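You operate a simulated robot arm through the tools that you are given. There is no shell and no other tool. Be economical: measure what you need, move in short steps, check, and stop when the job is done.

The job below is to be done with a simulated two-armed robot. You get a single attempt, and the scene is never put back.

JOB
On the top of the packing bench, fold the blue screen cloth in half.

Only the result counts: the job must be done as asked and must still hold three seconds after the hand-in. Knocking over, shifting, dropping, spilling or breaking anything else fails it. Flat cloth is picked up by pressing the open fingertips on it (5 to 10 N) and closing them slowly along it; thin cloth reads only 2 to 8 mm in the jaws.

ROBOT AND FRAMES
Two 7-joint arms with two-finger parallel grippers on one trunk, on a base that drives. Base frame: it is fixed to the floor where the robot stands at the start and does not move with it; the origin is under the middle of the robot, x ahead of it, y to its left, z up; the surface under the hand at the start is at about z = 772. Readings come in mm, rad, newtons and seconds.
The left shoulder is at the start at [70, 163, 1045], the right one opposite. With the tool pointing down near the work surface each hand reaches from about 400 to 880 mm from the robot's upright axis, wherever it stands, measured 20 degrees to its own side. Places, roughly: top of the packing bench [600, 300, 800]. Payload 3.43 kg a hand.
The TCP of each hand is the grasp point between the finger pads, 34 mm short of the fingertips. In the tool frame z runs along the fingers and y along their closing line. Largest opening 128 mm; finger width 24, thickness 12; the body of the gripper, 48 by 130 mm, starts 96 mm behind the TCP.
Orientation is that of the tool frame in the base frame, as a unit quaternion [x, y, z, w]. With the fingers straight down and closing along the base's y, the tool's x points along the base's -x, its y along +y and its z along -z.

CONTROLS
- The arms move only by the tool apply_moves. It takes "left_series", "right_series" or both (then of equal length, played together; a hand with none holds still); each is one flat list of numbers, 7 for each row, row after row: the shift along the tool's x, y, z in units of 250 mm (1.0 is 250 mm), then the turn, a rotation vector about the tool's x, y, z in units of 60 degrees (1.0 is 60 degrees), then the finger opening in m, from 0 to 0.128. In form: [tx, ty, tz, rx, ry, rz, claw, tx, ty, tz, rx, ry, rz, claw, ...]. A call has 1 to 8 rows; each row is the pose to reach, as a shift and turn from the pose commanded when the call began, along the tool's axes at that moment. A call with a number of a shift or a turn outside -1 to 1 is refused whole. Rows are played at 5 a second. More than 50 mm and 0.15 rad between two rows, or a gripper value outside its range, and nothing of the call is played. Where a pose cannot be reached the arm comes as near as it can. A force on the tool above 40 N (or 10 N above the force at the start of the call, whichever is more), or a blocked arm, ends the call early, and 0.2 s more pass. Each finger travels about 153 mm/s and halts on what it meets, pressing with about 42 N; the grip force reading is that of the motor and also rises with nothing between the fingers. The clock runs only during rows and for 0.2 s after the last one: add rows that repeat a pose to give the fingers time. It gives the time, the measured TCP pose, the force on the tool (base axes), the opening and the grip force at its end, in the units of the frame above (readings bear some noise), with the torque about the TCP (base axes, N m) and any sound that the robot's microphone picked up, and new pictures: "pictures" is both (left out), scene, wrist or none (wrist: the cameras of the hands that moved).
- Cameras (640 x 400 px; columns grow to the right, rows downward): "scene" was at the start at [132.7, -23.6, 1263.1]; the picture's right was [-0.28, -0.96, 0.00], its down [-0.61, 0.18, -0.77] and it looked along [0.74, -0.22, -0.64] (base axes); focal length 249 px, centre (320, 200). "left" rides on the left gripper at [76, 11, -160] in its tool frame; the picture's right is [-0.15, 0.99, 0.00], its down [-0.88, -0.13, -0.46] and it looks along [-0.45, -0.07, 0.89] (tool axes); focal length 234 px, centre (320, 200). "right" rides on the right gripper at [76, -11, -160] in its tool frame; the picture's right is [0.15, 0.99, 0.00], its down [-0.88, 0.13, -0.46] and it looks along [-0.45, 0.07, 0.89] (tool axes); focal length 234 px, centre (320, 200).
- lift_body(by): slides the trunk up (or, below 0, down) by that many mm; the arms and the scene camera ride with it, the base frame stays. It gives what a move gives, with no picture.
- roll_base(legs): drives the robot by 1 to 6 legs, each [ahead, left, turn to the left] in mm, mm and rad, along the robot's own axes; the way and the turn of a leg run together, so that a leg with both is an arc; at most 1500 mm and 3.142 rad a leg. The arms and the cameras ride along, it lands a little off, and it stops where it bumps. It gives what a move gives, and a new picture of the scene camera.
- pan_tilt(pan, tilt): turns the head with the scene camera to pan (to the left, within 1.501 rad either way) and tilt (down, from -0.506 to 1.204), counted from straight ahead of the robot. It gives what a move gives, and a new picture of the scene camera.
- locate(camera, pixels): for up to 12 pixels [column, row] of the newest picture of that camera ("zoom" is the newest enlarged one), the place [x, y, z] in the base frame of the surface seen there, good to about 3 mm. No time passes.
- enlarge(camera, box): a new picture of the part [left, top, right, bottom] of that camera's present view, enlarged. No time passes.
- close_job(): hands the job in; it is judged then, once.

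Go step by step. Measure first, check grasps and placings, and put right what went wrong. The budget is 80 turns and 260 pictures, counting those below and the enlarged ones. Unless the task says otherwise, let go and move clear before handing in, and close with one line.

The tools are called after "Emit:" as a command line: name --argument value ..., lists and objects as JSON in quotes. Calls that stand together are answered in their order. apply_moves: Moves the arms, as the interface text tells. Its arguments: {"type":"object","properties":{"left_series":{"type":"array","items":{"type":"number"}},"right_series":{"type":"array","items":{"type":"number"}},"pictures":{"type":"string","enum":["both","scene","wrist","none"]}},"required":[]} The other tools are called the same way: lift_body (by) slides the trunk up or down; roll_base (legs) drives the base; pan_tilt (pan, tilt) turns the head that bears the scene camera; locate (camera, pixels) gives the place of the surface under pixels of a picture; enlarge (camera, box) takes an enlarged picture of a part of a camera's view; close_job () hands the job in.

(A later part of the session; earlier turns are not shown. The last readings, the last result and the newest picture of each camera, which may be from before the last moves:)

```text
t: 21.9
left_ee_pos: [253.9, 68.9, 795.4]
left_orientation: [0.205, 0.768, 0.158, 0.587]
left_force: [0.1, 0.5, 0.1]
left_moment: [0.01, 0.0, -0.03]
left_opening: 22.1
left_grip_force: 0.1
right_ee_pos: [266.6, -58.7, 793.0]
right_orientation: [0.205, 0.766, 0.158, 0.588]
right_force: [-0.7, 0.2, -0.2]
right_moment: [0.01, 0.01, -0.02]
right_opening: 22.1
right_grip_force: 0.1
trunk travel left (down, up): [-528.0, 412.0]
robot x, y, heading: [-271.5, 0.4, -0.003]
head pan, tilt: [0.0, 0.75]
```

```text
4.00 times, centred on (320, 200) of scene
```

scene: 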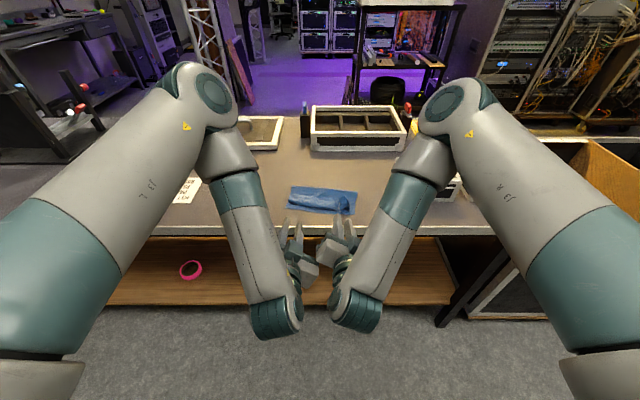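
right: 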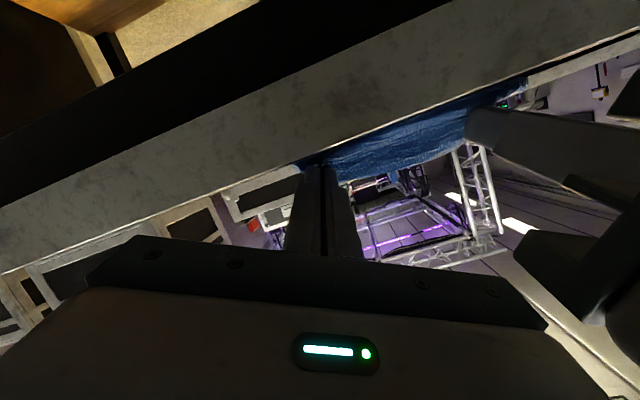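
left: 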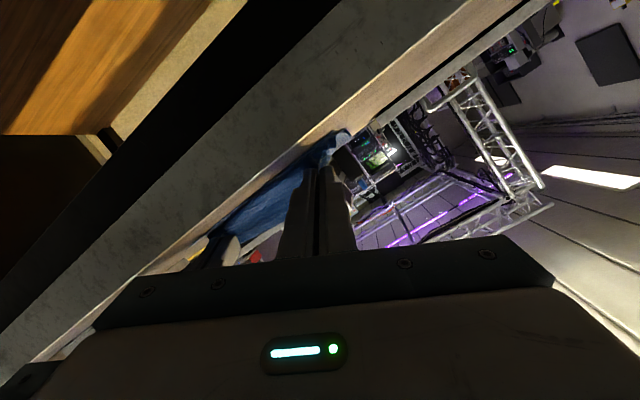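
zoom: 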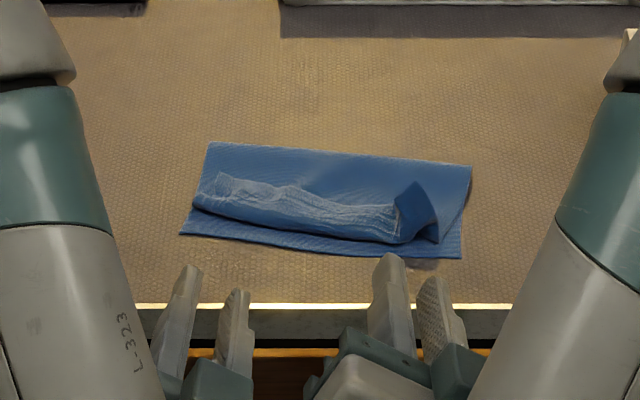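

The hands are clear. The cloth is folded, but the top layer's edge lies curled back toward the crease, and the right corner is flipped at (415,205). I raise and straighten the hands to look closer.

Emit:
lift_body --by 100

Emit:
apply_moves --left_series '[-0.0035, 0.048, 0.0238, 0.0625, 0.1083, 0, 0.02, -0.007, 0.0963, 0.0475, 0.125, 0.2165, 0, 0.02, -0.0105, 0.144, 0.0713, 0.1875, 0.3248, 0, 0.02, -0.014, 0.1925, 0.095, 0.25, 0.433, 0, 0.02, -0.0175, 0.2406, 0.1188, 0.3125, 0.5413, 0, 0.02, -0.021, 0.2888, 0.1425, 0.375, 0.6495, 0, 0.02, -0.0245, 0.3369, 0.1663, 0.4375, 0.7578, 0, 0.02, -0.028, 0.385, 0.19, 0.5, 0.866, 0, 0.02]' --right_series '[-0.0435, -0.0211, 0.0238, 0.0625, 0.1083, 0, 0.02, -0.087, -0.0423, 0.0475, 0.125, 0.2165, 0, 0.02, -0.1305, -0.0634, 0.0713, 0.1875, 0.3248, 0, 0.02, -0.174, -0.0845, 0.095, 0.25, 0.433, 0, 0.02, -0.2175, -0.1056, 0.1188, 0.3125, 0.5413, 0, 0.02, -0.261, -0.1268, 0.1425, 0.375, 0.6495, 0, 0.02, -0.3045, -0.1479, 0.1663, 0.4375, 0.7578, 0, 0.02, -0.348, -0.169, 0.19, 0.5, 0.866, 0, 0.02]' --pictures "scene"

Emit:
enlarge --camera "scene" --box '[270, 170, 370, 235]'

```text
t: 23.3
left_ee_pos: [255.1, 69.0, 894.8]
left_orientation: [0.204, 0.768, 0.158, 0.587]
left_force: [0.5, 0.2, -0.3]
left_moment: [0.0, 0.02, 0.02]
left_opening: 22.1
left_grip_force: 0.1
right_ee_pos: [268.6, -58.4, 893.2]
right_orientation: [0.204, 0.766, 0.158, 0.588]
right_force: [0.2, -0.8, -0.1]
right_moment: [0.01, 0.01, -0.03]
right_opening: 21.7
right_grip_force: 0.0
trunk travel left (down, up): [-628.0, 312.0]
robot x, y, heading: [-276.6, 0.7, 0.0]
head pan, tilt: [0.0, 0.75]
```

```text
t: 25.1
left_ee_pos: [315.7, 149.5, 934.7]
left_orientation: [0.256, 0.958, 0.032, 0.122]
left_force: [0.9, 0.4, -1.3]
left_moment: [-0.01, 0.01, -0.01]
left_opening: 19.6
left_grip_force: 0.1
right_ee_pos: [328.5, -137.6, 931.8]
right_orientation: [0.257, 0.958, 0.034, 0.125]
right_force: [0.7, -0.2, 0.0]
right_moment: [0.0, 0.03, 0.0]
right_opening: 19.9
right_grip_force: 0.1
trunk travel left (down, up): [-628.0, 312.0]
robot x, y, heading: [-277.4, -2.4, -0.003]
head pan, tilt: [0.0, 0.75]
```

scene: 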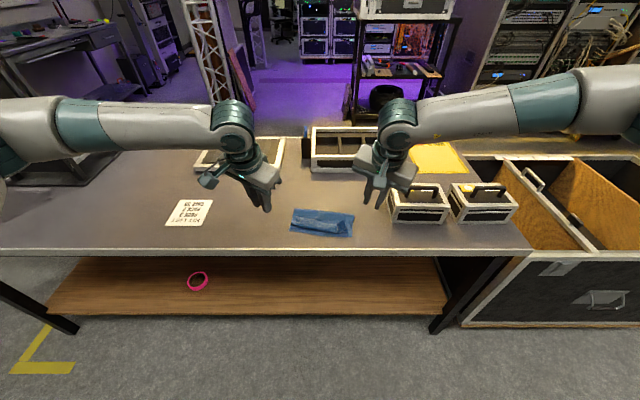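

```text
6.15 times, centred on (320, 202) of scene
```

zoom: 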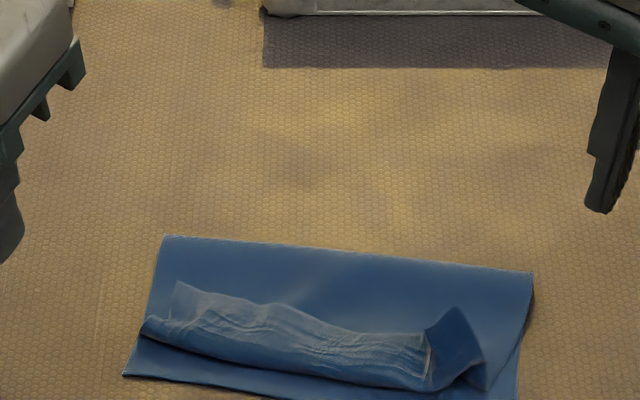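

Emit:
enlarge --camera "scene" --box '[280, 190, 364, 243]'

Emit:
locate --camera "zoom" --pixels '[[100, 140], [540, 185], [55, 300], [290, 335], [515, 340], [110, 200], [250, 220], [415, 260], [445, 220], [420, 318], [250, 290], [75, 240]]'

```text
7.55 times, centred on (322, 216) of scene
```

zoom: 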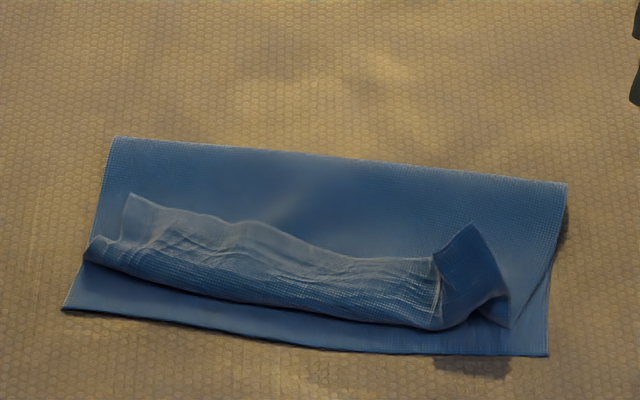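

```text
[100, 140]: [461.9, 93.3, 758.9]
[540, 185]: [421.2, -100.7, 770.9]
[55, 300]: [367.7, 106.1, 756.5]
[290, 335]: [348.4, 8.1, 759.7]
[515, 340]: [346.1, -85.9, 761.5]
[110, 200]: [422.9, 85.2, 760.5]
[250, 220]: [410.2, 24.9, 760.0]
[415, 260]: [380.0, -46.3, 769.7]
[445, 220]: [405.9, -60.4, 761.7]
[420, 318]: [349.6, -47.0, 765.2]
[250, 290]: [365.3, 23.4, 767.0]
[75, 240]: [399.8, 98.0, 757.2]
```

The top layer's last 35 mm or so is turned back toward the crease as a hem, and the cloth sits about 10° rotated. I'll try to unroll the hem by pressing lightly on it and dragging toward the robot. First I straighten the hands and yaw them to match the cloth.

Emit:
apply_moves --left_series '[0, 0, 0, 0.0625, 0.1083, 0, 0.02, 0, 0, 0, 0.125, 0.2165, 0, 0.02]' --right_series '[0, 0, 0, 0.0625, 0.1083, 0, 0.02, 0, 0, 0, 0.125, 0.2165, 0, 0.02]' --pictures "none"

Emit:
apply_moves --left_series '[-0.0593, -0.0106, 0.0425, 0, 0, -0.125, 0.03, -0.1185, -0.0211, 0.085, 0, 0, -0.25, 0.03, -0.1778, -0.0317, 0.1275, 0, 0, -0.375, 0.03, -0.237, -0.0423, 0.17, 0, 0, -0.5, 0.03, -0.2963, -0.0528, 0.2125, 0, 0, -0.625, 0.03, -0.3555, -0.0634, 0.255, 0, 0, -0.75, 0.03, -0.4148, -0.0739, 0.2975, 0, 0, -0.875, 0.03, -0.474, -0.0845, 0.34, 0, 0, -1.0, 0.03]' --right_series '[-0.0004, 0.0508, 0.041, 0, 0, -0.125, 0.03, -0.0008, 0.1016, 0.082, 0, 0, -0.25, 0.03, -0.0011, 0.1524, 0.123, 0, 0, -0.375, 0.03, -0.0015, 0.2033, 0.164, 0, 0, -0.5, 0.03, -0.0019, 0.2541, 0.205, 0, 0, -0.625, 0.03, -0.0023, 0.3049, 0.246, 0, 0, -0.75, 0.03, -0.0026, 0.3557, 0.287, 0, 0, -0.875, 0.03, -0.003, 0.4065, 0.328, 0, 0, -1.0, 0.03]'

```text
t: 25.7
left_ee_pos: [316.1, 149.7, 933.0]
left_orientation: [0.257, 0.966, -0.001, -0.003]
left_force: [-0.4, 0.1, 0.6]
left_moment: [0.02, 0.03, 0.03]
left_opening: 19.7
left_grip_force: 0.1
right_ee_pos: [329.0, -138.4, 932.1]
right_orientation: [0.259, 0.966, 0.0, -0.003]
right_force: [-0.6, -0.5, -0.1]
right_moment: [0.01, 0.01, -0.02]
right_opening: 19.8
right_grip_force: 0.1
trunk travel left (down, up): [-628.0, 312.0]
robot x, y, heading: [-276.9, -0.5, -0.001]
head pan, tilt: [0.0, 0.75]
```

```text
t: 27.5
left_ee_pos: [407.9, 71.5, 850.0]
left_orientation: [-0.261, 0.965, 0.001, -0.003]
left_force: [0.8, 0.0, -0.1]
left_moment: [0.01, 0.02, -0.03]
left_opening: 30.2
left_grip_force: 0.1
right_ee_pos: [380.0, -49.0, 849.4]
right_orientation: [-0.259, 0.966, 0.0, 0.0]
right_force: [1.0, -0.8, -0.5]
right_moment: [0.0, 0.03, -0.02]
right_opening: 30.2
right_grip_force: 0.1
trunk travel left (down, up): [-628.0, 312.0]
robot x, y, heading: [-276.5, -0.0, -0.0]
head pan, tilt: [0.0, 0.75]
```

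scene: 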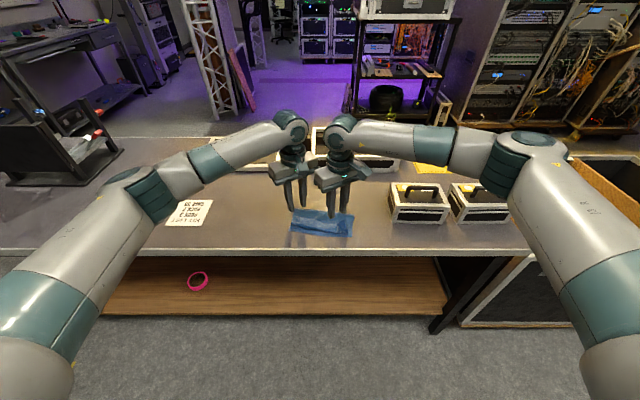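
right: 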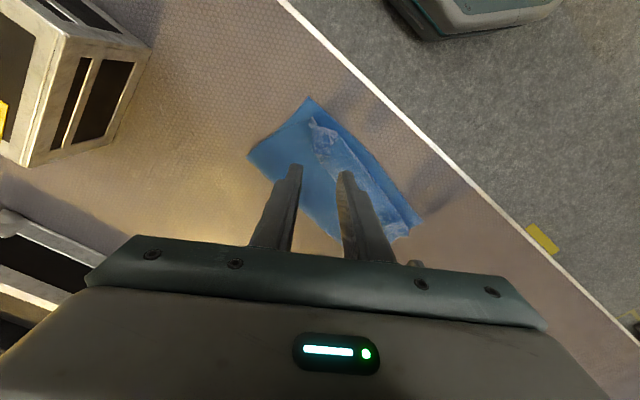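
left: 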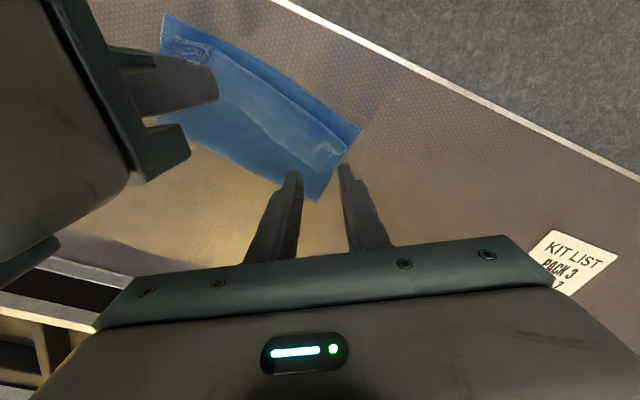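

I enlarge both wrist views to see the hem.

Emit:
enlarge --camera "left" --box '[150, 0, 390, 220]'

Emit:
enlarge --camera "right" --box '[230, 80, 450, 250]'

```text
1.82 times, centred on (270, 110) of left
```

zoom: 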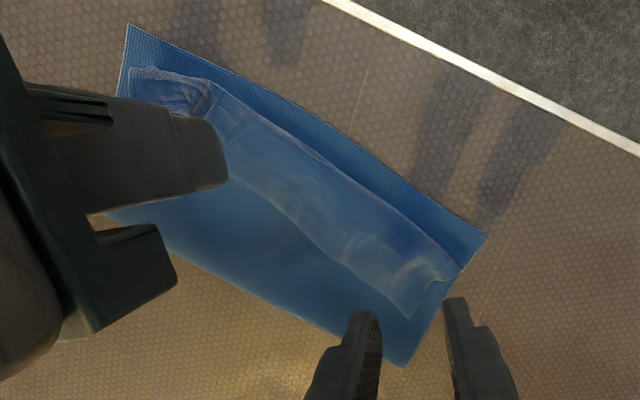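

```text
2.35 times, centred on (340, 165) of right
```

zoom: 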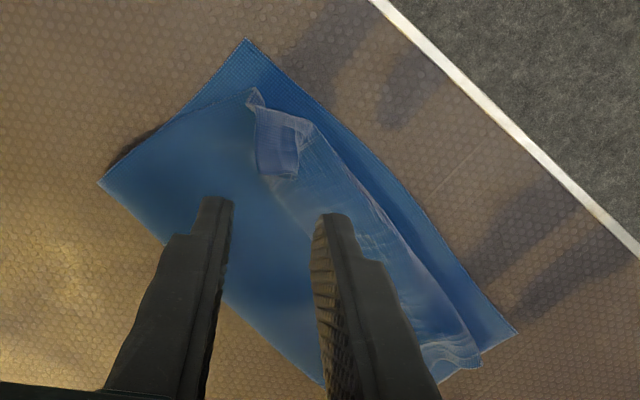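

Emit:
locate --camera "zoom" --pixels '[[247, 42], [100, 183], [253, 95], [302, 118], [295, 178], [258, 172], [340, 165], [410, 250], [478, 362], [515, 333], [420, 210], [300, 225]]'

Emit:
locate --camera "left" --pixels '[[321, 149], [343, 148], [358, 129], [280, 118], [315, 113], [263, 84], [245, 70], [318, 196]]'

```text
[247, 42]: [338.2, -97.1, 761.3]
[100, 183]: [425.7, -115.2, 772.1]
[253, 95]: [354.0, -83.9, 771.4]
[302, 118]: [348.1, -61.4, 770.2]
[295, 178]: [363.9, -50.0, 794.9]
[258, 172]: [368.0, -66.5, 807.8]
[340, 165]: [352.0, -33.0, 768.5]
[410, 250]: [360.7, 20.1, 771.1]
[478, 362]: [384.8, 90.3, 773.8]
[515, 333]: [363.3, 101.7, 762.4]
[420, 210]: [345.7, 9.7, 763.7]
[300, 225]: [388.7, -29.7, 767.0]
```

```text
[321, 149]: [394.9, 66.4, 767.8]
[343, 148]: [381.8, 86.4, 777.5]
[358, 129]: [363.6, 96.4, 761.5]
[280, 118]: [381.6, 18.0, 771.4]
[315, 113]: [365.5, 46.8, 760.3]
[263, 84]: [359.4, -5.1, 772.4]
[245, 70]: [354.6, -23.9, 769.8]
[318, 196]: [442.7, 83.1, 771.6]
```

The right corner's flap stands up to z≈808 at (366,−58), so it can be gripped with its edge inside the jaws. I move the left hand clear and turn the right hand to close along x over that flap.

Emit:
apply_moves --left_series '[-0.03, 0.052, -0.04, 0, 0, 0, 0.03, -0.06, 0.104, -0.08, 0, 0, 0, 0.03, -0.09, 0.156, -0.12, 0, 0, 0, 0.03, -0.12, 0.208, -0.16, 0, 0, 0, 0.03, -0.15, 0.26, -0.2, 0, 0, 0, 0.03, -0.18, 0.312, -0.24, 0, 0, 0, 0.03, -0.21, 0.364, -0.28, 0, 0, 0, 0.03, -0.24, 0.416, -0.32, 0, 0, 0, 0.03]' --right_series '[0.0, 0.0, 0, 0, 0, 0, 0.04, 0.0095, 0, 0, 0, 0, -0.14, 0.04, 0.019, 0, 0, 0, 0, -0.28, 0.04, 0.0285, 0, 0, 0, 0, -0.42, 0.04, 0.038, 0, 0, 0, 0, -0.56, 0.04, 0.0475, 0, 0, 0, 0, -0.7, 0.04, 0.057, -0.002, 0, 0, 0, -0.84, 0.04, 0.066, -0.003, 0, 0, 0, -0.98, 0.04]'

Emit:
enlarge --camera "scene" --box '[270, 160, 370, 235]'

Emit:
enlarge --camera "right" --box '[220, 20, 460, 200]'

```text
t: 29.3
left_ee_pos: [406.8, 191.6, 929.4]
left_orientation: [-0.259, 0.966, 0.001, -0.001]
left_force: [0.7, -0.3, -0.1]
left_moment: [0.0, 0.02, -0.03]
left_opening: 30.0
left_grip_force: 0.1
right_ee_pos: [344.6, -30.5, 872.1]
right_orientation: [-0.587, 0.806, -0.039, 0.063]
right_force: [-0.3, -0.4, -0.2]
right_moment: [0.01, 0.01, -0.03]
right_opening: 40.0
right_grip_force: 0.1
right hand out of reach, approached as far as the arm can: row 5, 6, 7, 8
trunk travel left (down, up): [-628.0, 312.0]
robot x, y, heading: [-277.2, 0.9, -0.0]
head pan, tilt: [0.0, 0.75]
```

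scene: 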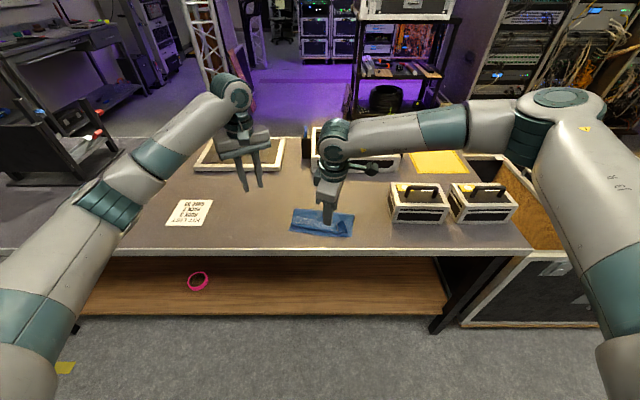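
right: 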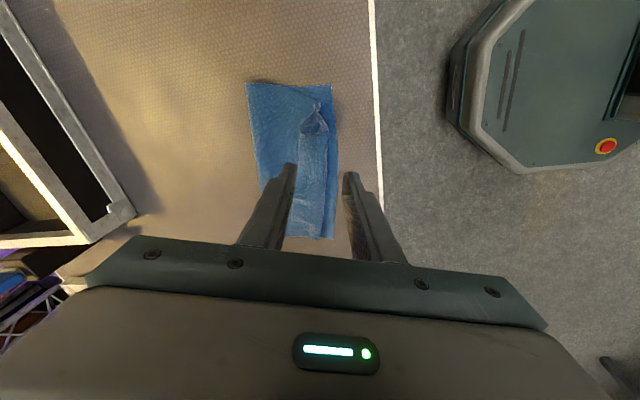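
left: 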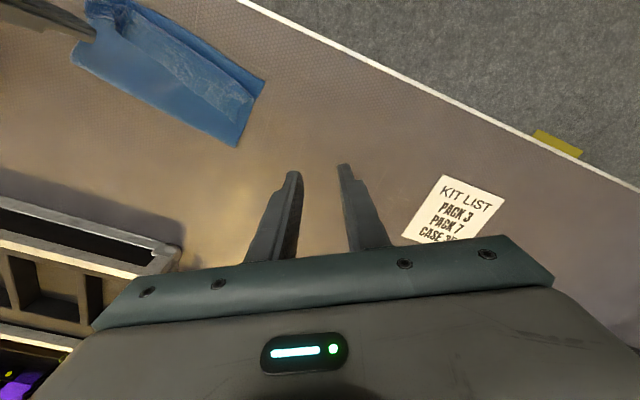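

```text
5.33 times, centred on (320, 198) of scene
```

zoom: 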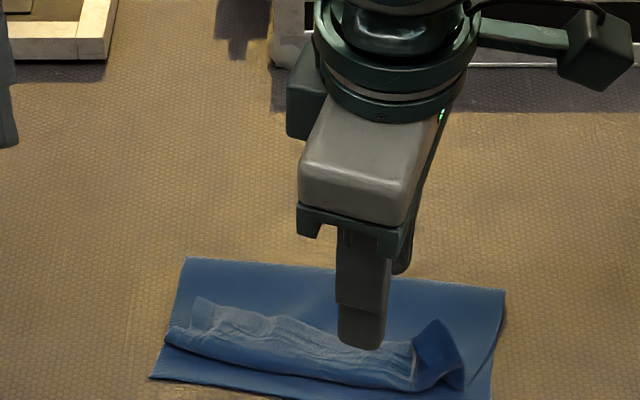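

```text
2.22 times, centred on (340, 110) of right
```

zoom: 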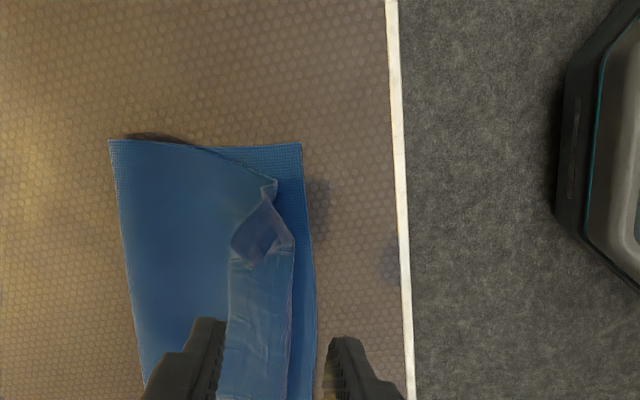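

The right wrist hits its limit turning that way. I raise it and turn it back the other way (clockwise).

Emit:
apply_moves --right_series '[0, 0, -0.02, 0, 0, 0.125, 0.04, 0, 0, -0.04, 0, 0, 0.25, 0.04, 0, 0, -0.06, 0, 0, 0.375, 0.04, 0, 0, -0.08, 0, 0, 0.5, 0.04, 0, 0, -0.1, 0, 0, 0.625, 0.04, 0, 0, -0.12, 0, 0, 0.75, 0.04, 0, 0, -0.14, 0, 0, 0.875, 0.04, 0, 0, -0.16, 0, 0, 1.0, 0.04]' --pictures "none"

Emit:
apply_moves --right_series '[0, 0, 0, 0, 0, 0.125, 0.04, 0, 0, 0, 0, 0, 0.25, 0.04, 0, 0, 0, 0, 0, 0.375, 0.04, 0, 0, 0, 0, 0, 0.5, 0.04, 0, 0, 0, 0, 0, 0.625, 0.04, 0, 0, 0, 0, 0, 0.75, 0.04, 0, 0, 0, 0, 0, 0.875, 0.04, 0, 0, 0, 0, 0, 1.0, 0.04]' --pictures "none"

Emit:
apply_moves --right_series '[0, 0, 0, 0, 0, 0.125, 0.04, 0, 0, 0, 0, 0, 0.25, 0.04, 0, 0, 0, 0, 0, 0.375, 0.04, 0, 0, 0, 0, 0, 0.5, 0.04, 0, 0, 0, 0, 0, 0.625, 0.04, 0, 0, 0, 0, 0, 0.75, 0.04, 0, 0, 0, 0, 0, 0.875, 0.04, 0, 0, 0, 0, 0, 1.0, 0.04]' --pictures "both"

```text
t: 31.1
left_ee_pos: [407.3, 191.3, 929.1]
left_orientation: [-0.261, 0.965, 0.0, -0.001]
left_force: [0.3, 0.6, -0.1]
left_moment: [0.02, 0.02, -0.01]
left_opening: 30.0
left_grip_force: 0.2
right_ee_pos: [338.6, -31.8, 911.7]
right_orientation: [-0.105, 0.992, -0.002, 0.074]
right_force: [0.5, -0.1, -0.3]
right_moment: [0.02, -0.02, 0.01]
right_opening: 40.0
right_grip_force: 0.1
trunk travel left (down, up): [-628.0, 312.0]
robot x, y, heading: [-274.3, 0.3, -0.003]
head pan, tilt: [0.0, 0.75]
```

```text
t: 32.9
left_ee_pos: [407.4, 192.6, 928.6]
left_orientation: [-0.26, 0.966, 0.001, -0.002]
left_force: [-0.2, -0.1, -0.1]
left_moment: [-0.01, 0.02, 0.0]
left_opening: 30.0
left_grip_force: 0.1
right_ee_pos: [339.3, -31.6, 911.6]
right_orientation: [0.408, 0.91, 0.036, 0.064]
right_force: [0.2, -0.1, 0.8]
right_moment: [0.02, 0.0, -0.01]
right_opening: 39.7
right_grip_force: 0.0
trunk travel left (down, up): [-628.0, 312.0]
robot x, y, heading: [-275.9, 2.3, -0.006]
head pan, tilt: [0.0, 0.75]
```

```text
t: 34.7
left_ee_pos: [406.9, 190.8, 929.0]
left_orientation: [-0.26, 0.966, 0.001, -0.002]
left_force: [-0.3, 0.5, -0.4]
left_moment: [-0.01, -0.01, -0.02]
left_opening: 30.1
left_grip_force: 0.1
right_ee_pos: [338.2, -31.2, 911.2]
right_orientation: [0.808, 0.585, 0.064, 0.038]
right_force: [0.6, -0.7, 0.5]
right_moment: [-0.02, 0.03, 0.03]
right_opening: 39.8
right_grip_force: 0.1
trunk travel left (down, up): [-628.0, 312.0]
robot x, y, heading: [-271.0, -1.6, -0.0]
head pan, tilt: [0.0, 0.75]
```

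scene: 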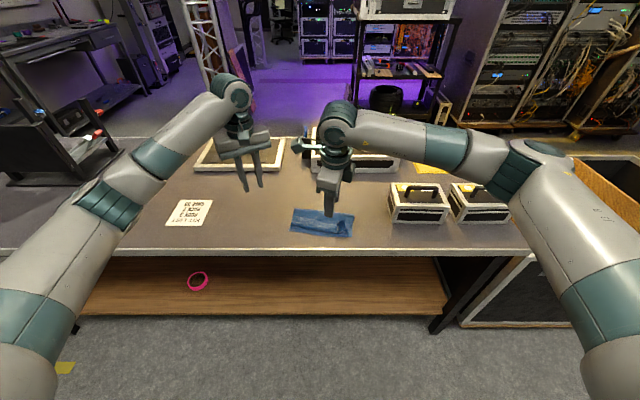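
right: 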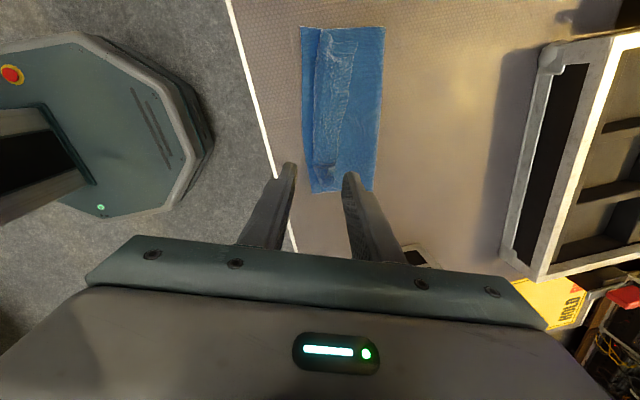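

It now reaches; I correct the small tilt and bring the right hand above the standing flap, closing along x.

Emit:
apply_moves --right_series '[-0.02, 0.026, 0.0645, 0.034, -0.011, -0.075, 0.04, -0.04, 0.052, 0.129, 0.068, -0.022, -0.15, 0.04, -0.06, 0.078, 0.1935, 0.101, -0.033, -0.225, 0.04, -0.08, 0.104, 0.258, 0.135, -0.044, -0.3, 0.04]' --pictures "wrist"

Emit:
enlarge --camera "right" --box '[220, 20, 460, 200]'

Emit:
enlarge --camera "scene" --box '[280, 180, 370, 240]'

```text
t: 35.7
left_ee_pos: [406.5, 191.9, 928.3]
left_orientation: [-0.26, 0.966, 0.0, -0.001]
left_force: [0.0, 0.7, 0.1]
left_moment: [0.01, -0.01, 0.03]
left_opening: 29.8
left_grip_force: 0.1
right_ee_pos: [367.1, -56.9, 850.0]
right_orientation: [0.708, 0.707, -0.004, 0.003]
right_force: [0.5, 0.0, 0.1]
right_moment: [0.02, 0.02, 0.02]
right_opening: 40.0
right_grip_force: 0.1
trunk travel left (down, up): [-628.0, 312.0]
robot x, y, heading: [-274.0, -1.5, 0.001]
head pan, tilt: [0.0, 0.75]
```

right: 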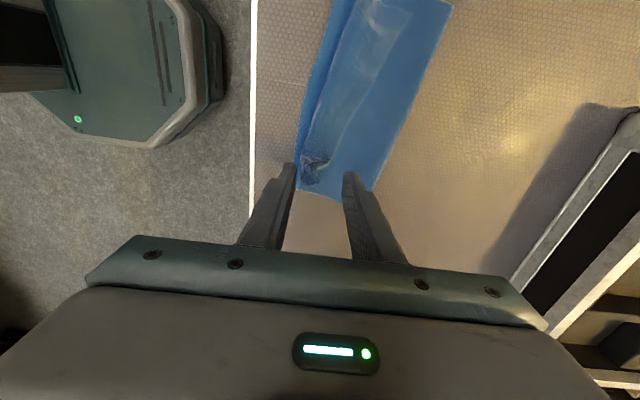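

```text
2.22 times, centred on (340, 110) of right
```

zoom: 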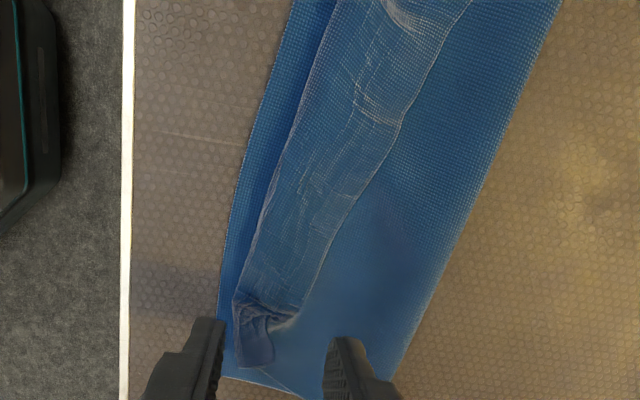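

```text
6.67 times, centred on (325, 210) of scene
```

zoom: 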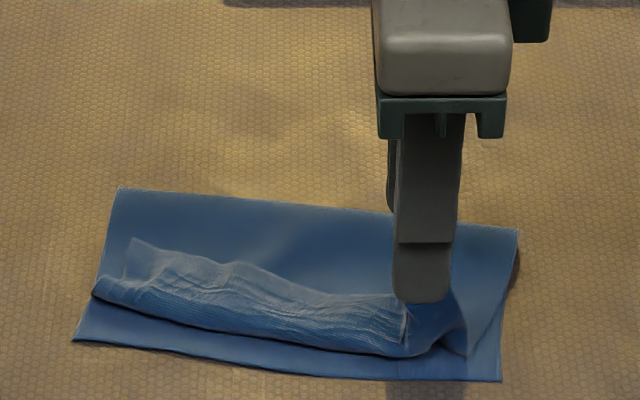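

The hand is well aligned over the right end of the hem. I lower until the tips are at z≈778, around the standing flap only, then close.

Emit:
apply_moves --right_series '[-0.012, -0.024, 0.06, 0, 0, 0, 0.044, -0.012, -0.024, 0.12, 0, 0, 0, 0.044, -0.012, -0.024, 0.152, 0, 0, 0, 0.044, -0.012, -0.024, 0.152, 0, 0, 0, 0.03, -0.012, -0.024, 0.152, 0, 0, 0, 0.015, -0.012, -0.024, 0.152, 0, 0, 0, 0.0, -0.012, -0.024, 0.152, 0, 0, 0, 0.0]' --pictures "wrist"

Emit:
enlarge --camera "right" --box '[220, 20, 460, 200]'

Emit:
enlarge --camera "scene" --box '[280, 180, 370, 240]'

```text
t: 37.3
left_ee_pos: [406.3, 191.5, 929.6]
left_orientation: [-0.259, 0.966, 0.0, -0.002]
left_force: [-0.2, 0.7, 0.8]
left_moment: [0.01, -0.02, 0.01]
left_opening: 29.9
left_grip_force: 0.0
right_ee_pos: [360.8, -61.6, 812.7]
right_orientation: [0.707, 0.707, -0.004, 0.004]
right_force: [0.3, 0.6, 0.2]
right_moment: [0.0, -0.01, -0.02]
right_opening: 1.5
right_grip_force: 36.4
trunk travel left (down, up): [-628.0, 312.0]
robot x, y, heading: [-277.5, 2.2, 0.001]
head pan, tilt: [0.0, 0.75]
```

right: 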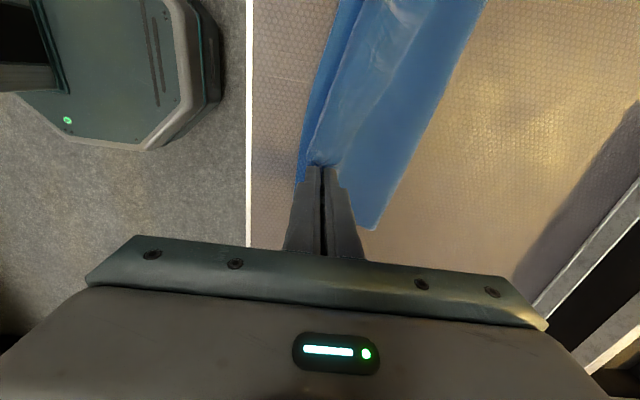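

```text
2.22 times, centred on (340, 110) of right
```

zoom: 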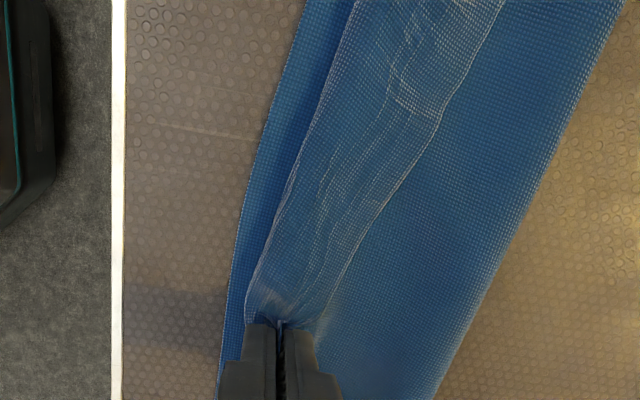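

```text
6.67 times, centred on (325, 210) of scene
```

zoom: 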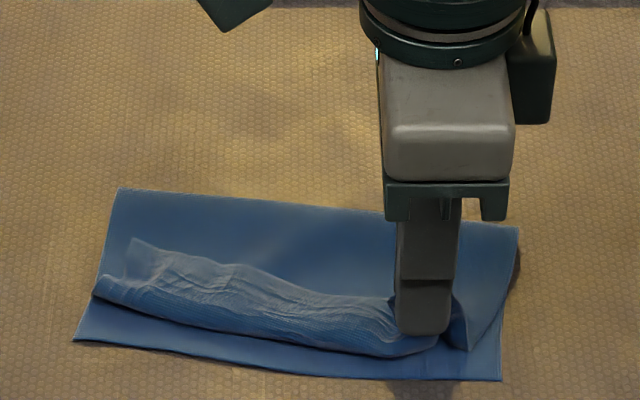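

Grip reads 1.5 mm and the flap is in the jaws. I lift gently and pull toward the near right corner to see the hem unroll.

Emit:
apply_moves --right_series '[-0.01, -0.015, -0.05, 0, 0, 0, 0, -0.03, -0.04, -0.1, 0, 0, 0, 0, -0.05, -0.08, -0.12, 0, 0, 0, 0, -0.05, -0.08, -0.12, 0, 0, 0, 0]' --pictures "wrist"

Emit:
enlarge --camera "left" --box '[0, 0, 300, 190]'

Emit:
enlarge --camera "scene" --box '[280, 180, 370, 240]'

```text
t: 38.3
left_ee_pos: [406.4, 191.5, 929.5]
left_orientation: [-0.26, 0.966, 0.0, -0.002]
left_force: [0.0, 0.8, 0.4]
left_moment: [0.04, 0.02, -0.03]
left_opening: 29.9
left_grip_force: 0.0
right_ee_pos: [341.1, -73.6, 842.0]
right_orientation: [0.707, 0.707, -0.002, 0.005]
right_force: [-0.1, 0.4, 0.2]
right_moment: [0.0, 0.01, 0.01]
right_opening: 2.0
right_grip_force: 36.6
trunk travel left (down, up): [-628.0, 312.0]
robot x, y, heading: [-274.5, 1.2, 0.003]
head pan, tilt: [0.0, 0.75]
```

right: 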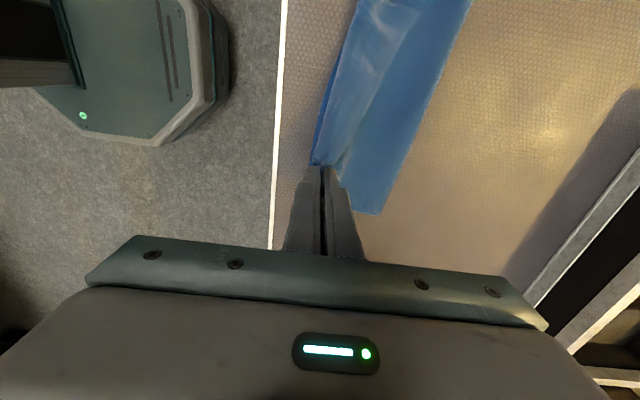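

```text
2.11 times, centred on (150, 95) of left
```

zoom: 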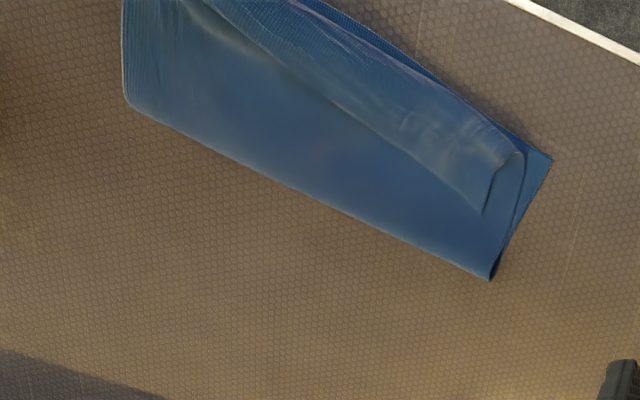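

```text
6.67 times, centred on (325, 210) of scene
```

zoom: 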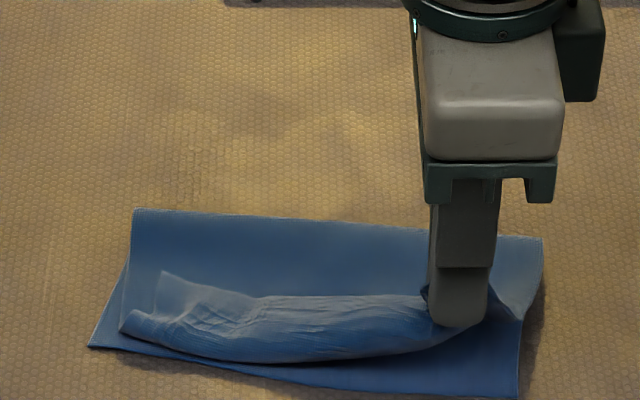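

The right part of the upper edge is now lifted by its corner. I rotate the right hand so its fingers point forward, to lay this corner down with the edge toward the robot.

Emit:
apply_moves --right_series '[-0.0022, -0.0053, 0.0, -0.125, 0, 0, 0, -0.0044, -0.0105, 0.01, -0.25, 0, 0, 0, -0.0066, -0.0158, 0.025, -0.375, 0, 0, 0, -0.0088, -0.021, 0.04, -0.5, 0, 0, 0, -0.011, -0.0263, 0.055, -0.625, 0, 0, 0, -0.0132, -0.0315, 0.075, -0.75, 0, 0, 0, -0.0154, -0.0368, 0.095, -0.875, 0, 0, 0, -0.0176, -0.042, 0.112, -1.0, 0, 0, 0]' --pictures "both"

Emit:
enlarge --camera "scene" --box '[280, 180, 370, 240]'

```text
t: 40.1
left_ee_pos: [407.6, 198.3, 929.8]
left_orientation: [-0.26, 0.966, -0.002, -0.002]
left_force: [-0.6, 1.1, -0.7]
left_moment: [-0.15, -0.03, -0.02]
left_opening: 29.9
left_grip_force: 0.0
right_ee_pos: [329.8, -69.5, 818.3]
right_orientation: [0.61, 0.614, 0.352, 0.357]
right_force: [-1.9, -3.5, -2.7]
right_moment: [0.19, -0.34, 0.28]
right_opening: 1.7
right_grip_force: 36.2
trunk travel left (down, up): [-628.0, 312.0]
robot x, y, heading: [-278.6, 2.3, 0.001]
head pan, tilt: [0.0, 0.75]
```

scene: 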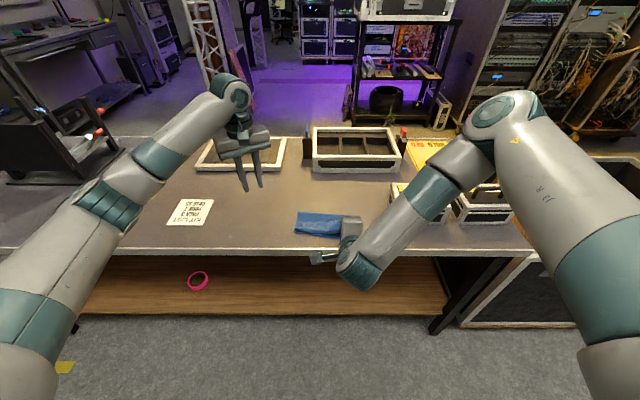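
right: 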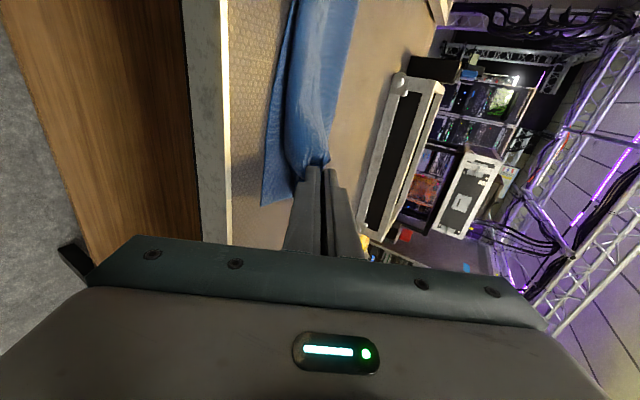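

```text
6.67 times, centred on (325, 210) of scene
```

zoom: 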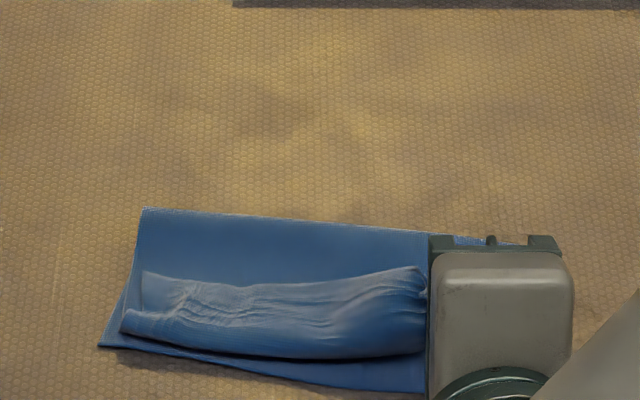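

The left hand reading shifted by about 7 mm, so I hold still for a moment to see whether that was transient.

Emit:
apply_moves --right_series '[0, 0, 0, 0, 0, 0, 0, 0, 0, 0, 0, 0, 0, 0]' --pictures "none"

Emit:
enlarge --camera "left" --box '[0, 0, 300, 190]'

```text
t: 40.7
left_ee_pos: [407.0, 191.9, 929.5]
left_orientation: [-0.26, 0.966, 0.002, -0.002]
left_force: [0.0, 0.3, 1.0]
left_moment: [0.04, -0.01, 0.02]
left_opening: 29.8
left_grip_force: 0.0
right_ee_pos: [330.2, -76.8, 814.1]
right_orientation: [0.61, 0.614, 0.351, 0.357]
right_force: [-0.4, -0.8, -0.6]
right_moment: [0.02, 0.02, -0.03]
right_opening: 1.8
right_grip_force: 36.7
trunk travel left (down, up): [-628.0, 312.0]
robot x, y, heading: [-275.3, -2.1, 0.0]
head pan, tilt: [0.0, 0.75]
```

```text
2.11 times, centred on (150, 95) of left
```

zoom: 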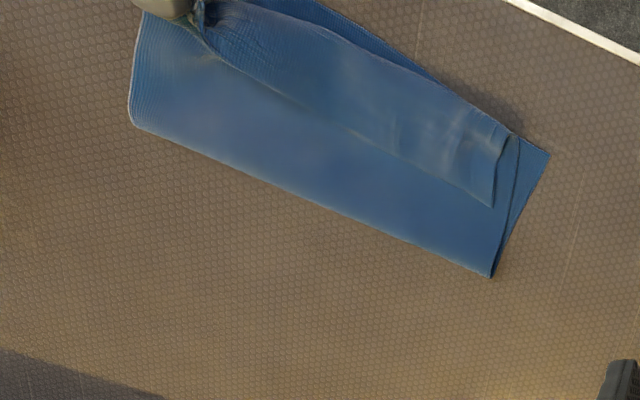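

That was transient. With the right hand holding its corner, I locate the left end of the hem for a left-hand pinch on its free edge.

Emit:
locate --camera "zoom" --pixels '[[493, 205], [510, 137], [440, 180], [470, 105], [380, 145], [548, 157], [493, 275], [505, 180], [460, 150], [420, 135]]'

Emit:
enlarge --camera "left" --box '[170, 30, 290, 140]'

```text
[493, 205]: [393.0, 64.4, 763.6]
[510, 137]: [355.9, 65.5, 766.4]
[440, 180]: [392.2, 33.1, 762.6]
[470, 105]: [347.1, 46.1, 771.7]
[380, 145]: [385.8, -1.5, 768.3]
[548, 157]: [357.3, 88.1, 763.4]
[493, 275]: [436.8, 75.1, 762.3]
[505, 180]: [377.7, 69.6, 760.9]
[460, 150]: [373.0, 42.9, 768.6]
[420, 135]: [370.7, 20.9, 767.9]
```

```text
3.64 times, centred on (230, 85) of left
```

zoom: 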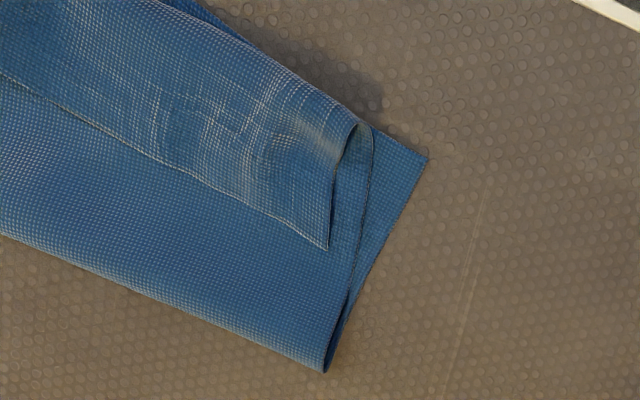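

The hem's left corner is at (393,64), with the fold line at x≈356. I bring the left hand over (370,50), turned to close along x.

Emit:
apply_moves --left_series '[0.0515, -0.0523, 0.0395, 0, 0, -0.125, 0.02, 0.103, -0.1045, 0.079, 0, 0, -0.25, 0.02, 0.1545, -0.1568, 0.1185, 0, 0, -0.375, 0.02, 0.206, -0.209, 0.158, 0, 0, -0.5, 0.02, 0.2575, -0.2613, 0.1975, 0, 0, -0.625, 0.02, 0.309, -0.3135, 0.237, 0, 0, -0.75, 0.02, 0.3605, -0.3658, 0.2765, 0, 0, -0.875, 0.02, 0.412, -0.418, 0.316, 0, 0, -1.0, 0.02]'

Emit:
enlarge --camera "left" --box '[220, 60, 460, 210]'

```text
t: 42.5
left_ee_pos: [370.3, 49.0, 850.3]
left_orientation: [0.709, -0.705, -0.001, 0.002]
left_force: [0.6, -0.3, 0.2]
left_moment: [-0.01, -0.02, -0.01]
left_opening: 20.0
left_grip_force: 0.0
right_ee_pos: [330.8, -78.5, 815.4]
right_orientation: [0.611, 0.613, 0.35, 0.357]
right_force: [0.1, 0.6, 0.7]
right_moment: [0.03, 0.02, 0.0]
right_opening: 1.7
right_grip_force: 36.3
trunk travel left (down, up): [-628.0, 312.0]
robot x, y, heading: [-276.6, -2.7, 0.002]
head pan, tilt: [0.0, 0.75]
```

scene: 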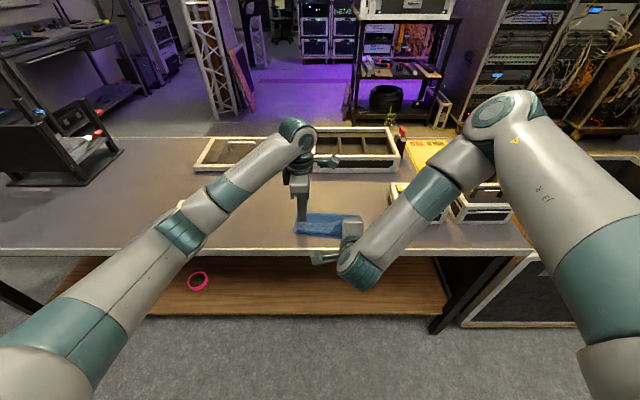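
left: 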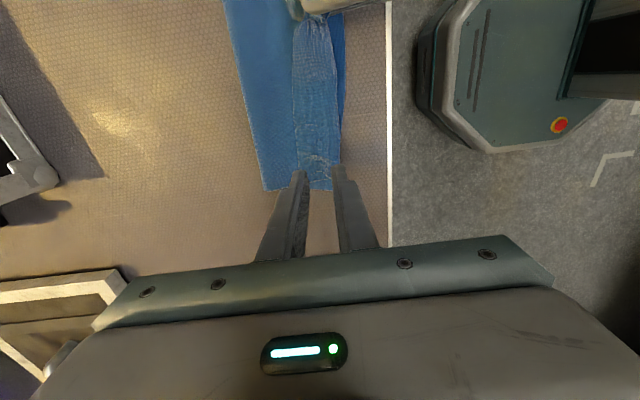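

```text
2.67 times, centred on (340, 135) of left
```

zoom: 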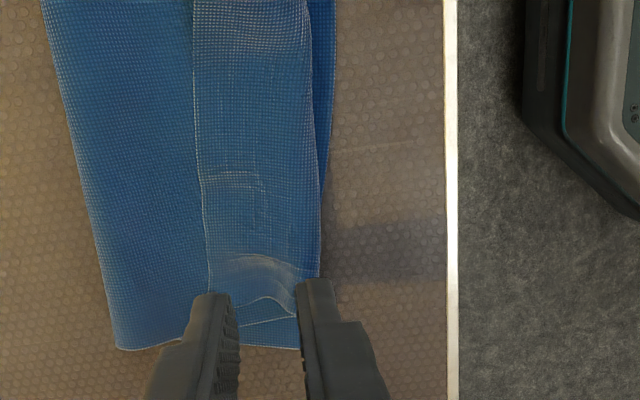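

Alignment is good: the hem runs from 207 to 320 in the zoom, centred on the fingers. I descend to light contact.

Emit:
apply_moves --left_series '[0, 0, 0.1, 0, 0, 0, 0.02, 0, 0, 0.18, 0, 0, 0, 0.02, 0, 0, 0.2, 0, 0, 0, 0.02, 0, 0, 0.21, 0, 0, 0, 0.02, 0, 0, 0.214, 0, 0, 0, 0.02]' --pictures "wrist"

```text
t: 43.7
left_ee_pos: [369.2, 49.9, 797.4]
left_orientation: [0.708, -0.706, -0.002, 0.002]
left_force: [0.0, 0.6, -0.3]
left_moment: [-0.01, -0.01, 0.03]
left_opening: 19.8
left_grip_force: 0.1
right_ee_pos: [330.4, -77.7, 816.0]
right_orientation: [0.611, 0.614, 0.35, 0.357]
right_force: [-0.6, -0.6, -0.8]
right_moment: [-0.03, 0.01, -0.01]
right_opening: 1.9
right_grip_force: 36.5
trunk travel left (down, up): [-628.0, 312.0]
robot x, y, heading: [-272.5, -3.2, -0.0]
head pan, tilt: [0.0, 0.75]
```

left: 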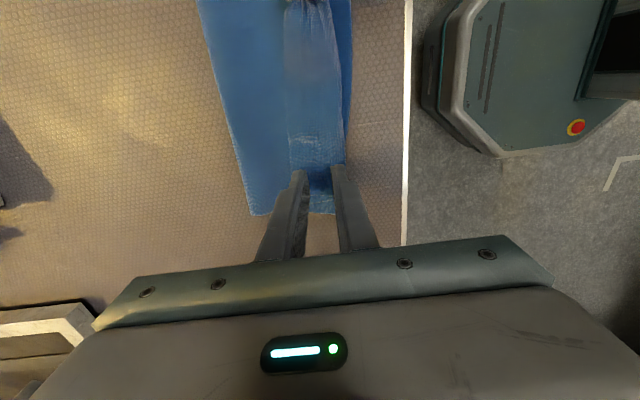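

No contact yet, so I step down 3 mm more.

Emit:
apply_moves --left_series '[0, 0, 0.006, 0, 0, 0, 0.02, 0, 0, 0.012, 0, 0, 0, 0.02, 0, 0, 0.012, 0, 0, 0, 0.02]' --pictures "none"

```text
t: 44.5
left_ee_pos: [369.6, 48.5, 796.1]
left_orientation: [0.708, -0.706, -0.001, 0.0]
left_force: [0.8, 1.4, 14.2]
left_moment: [0.09, -0.04, 0.0]
left_opening: 20.1
left_grip_force: 0.0
right_ee_pos: [329.8, -77.8, 815.9]
right_orientation: [0.611, 0.613, 0.35, 0.359]
right_force: [-0.1, 0.4, 0.5]
right_moment: [0.02, 0.02, -0.02]
right_opening: 1.7
right_grip_force: 36.6
trunk travel left (down, up): [-628.0, 312.0]
robot x, y, heading: [-276.6, -0.3, 0.005]
head pan, tilt: [0.0, 0.75]
```

Contact reads 14 N. I ease 1.5 mm for a light touch and close slowly.

Emit:
apply_moves --left_series '[0, 0, -0.006, 0, 0, 0, 0.02, 0, 0, -0.006, 0, 0, 0, 0.017, 0, 0, -0.006, 0, 0, 0, 0.014, 0, 0, -0.006, 0, 0, 0, 0.011, 0, 0, -0.006, 0, 0, 0, 0.008, 0, 0, -0.006, 0, 0, 0, 0.005, 0, 0, -0.006, 0, 0, 0, 0.002, 0, 0, -0.006, 0, 0, 0, 0.0]' --pictures "none"

Emit:
apply_moves --left_series '[0, 0, -0.04, 0, 0, 0, 0, 0, 0, -0.1, 0, 0, 0, 0]' --pictures "wrist"

Emit:
enlarge --camera "left" --box '[220, 60, 460, 210]'

Emit:
enlarge --camera "scene" --box '[280, 180, 370, 240]'

```text
t: 46.3
left_ee_pos: [368.7, 48.9, 795.9]
left_orientation: [-0.707, 0.707, 0.001, -0.001]
left_force: [0.8, -1.0, 8.9]
left_moment: [-0.05, -0.06, 0.03]
left_opening: 1.5
left_grip_force: 36.1
right_ee_pos: [329.9, -78.3, 815.2]
right_orientation: [0.611, 0.613, 0.351, 0.357]
right_force: [-0.2, -0.2, 0.3]
right_moment: [0.02, 0.06, -0.02]
right_opening: 1.8
right_grip_force: 36.5
trunk travel left (down, up): [-628.0, 312.0]
robot x, y, heading: [-276.6, -1.5, -0.002]
head pan, tilt: [0.0, 0.75]
```

```text
t: 46.9
left_ee_pos: [368.8, 49.9, 821.0]
left_orientation: [0.708, -0.706, -0.002, 0.002]
left_force: [-1.0, -0.3, 0.0]
left_moment: [0.04, 0.0, 0.03]
left_opening: 1.3
left_grip_force: 35.7
right_ee_pos: [330.9, -78.3, 814.6]
right_orientation: [0.61, 0.614, 0.351, 0.357]
right_force: [-0.3, -0.6, -0.7]
right_moment: [0.02, 0.01, 0.0]
right_opening: 1.6
right_grip_force: 35.9
trunk travel left (down, up): [-628.0, 312.0]
robot x, y, heading: [-274.8, 2.4, -0.003]
head pan, tilt: [0.0, 0.75]
```

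left: 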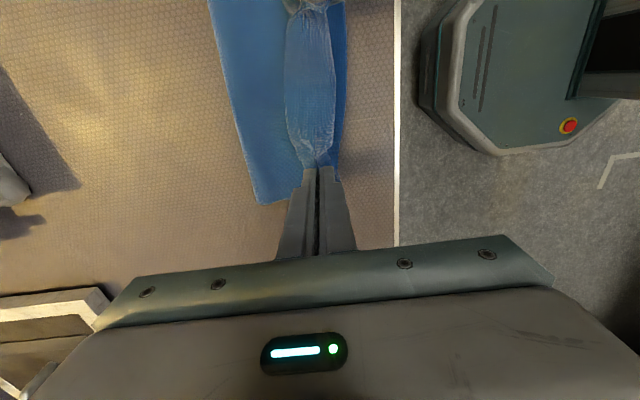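

```text
2.67 times, centred on (340, 135) of left
```

zoom: 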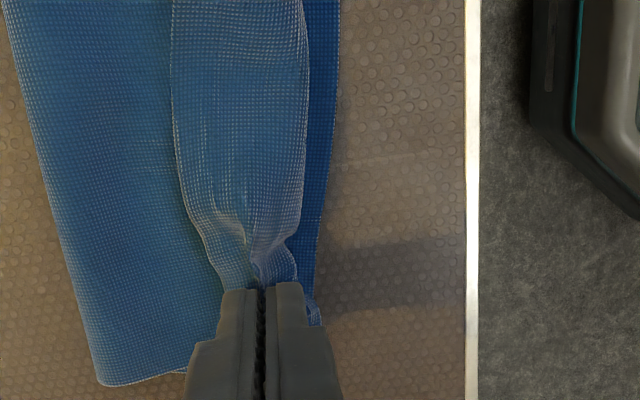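

```text
6.67 times, centred on (325, 210) of scene
```

zoom: 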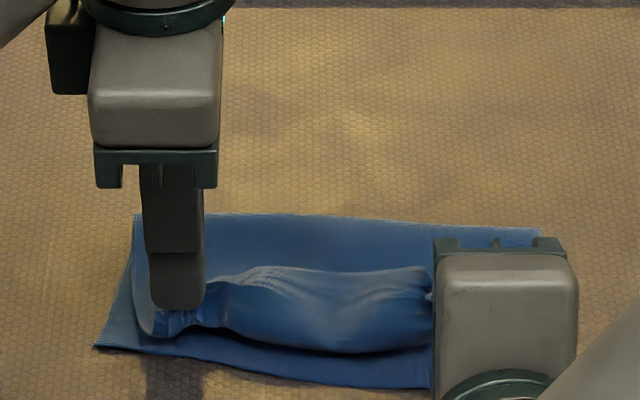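

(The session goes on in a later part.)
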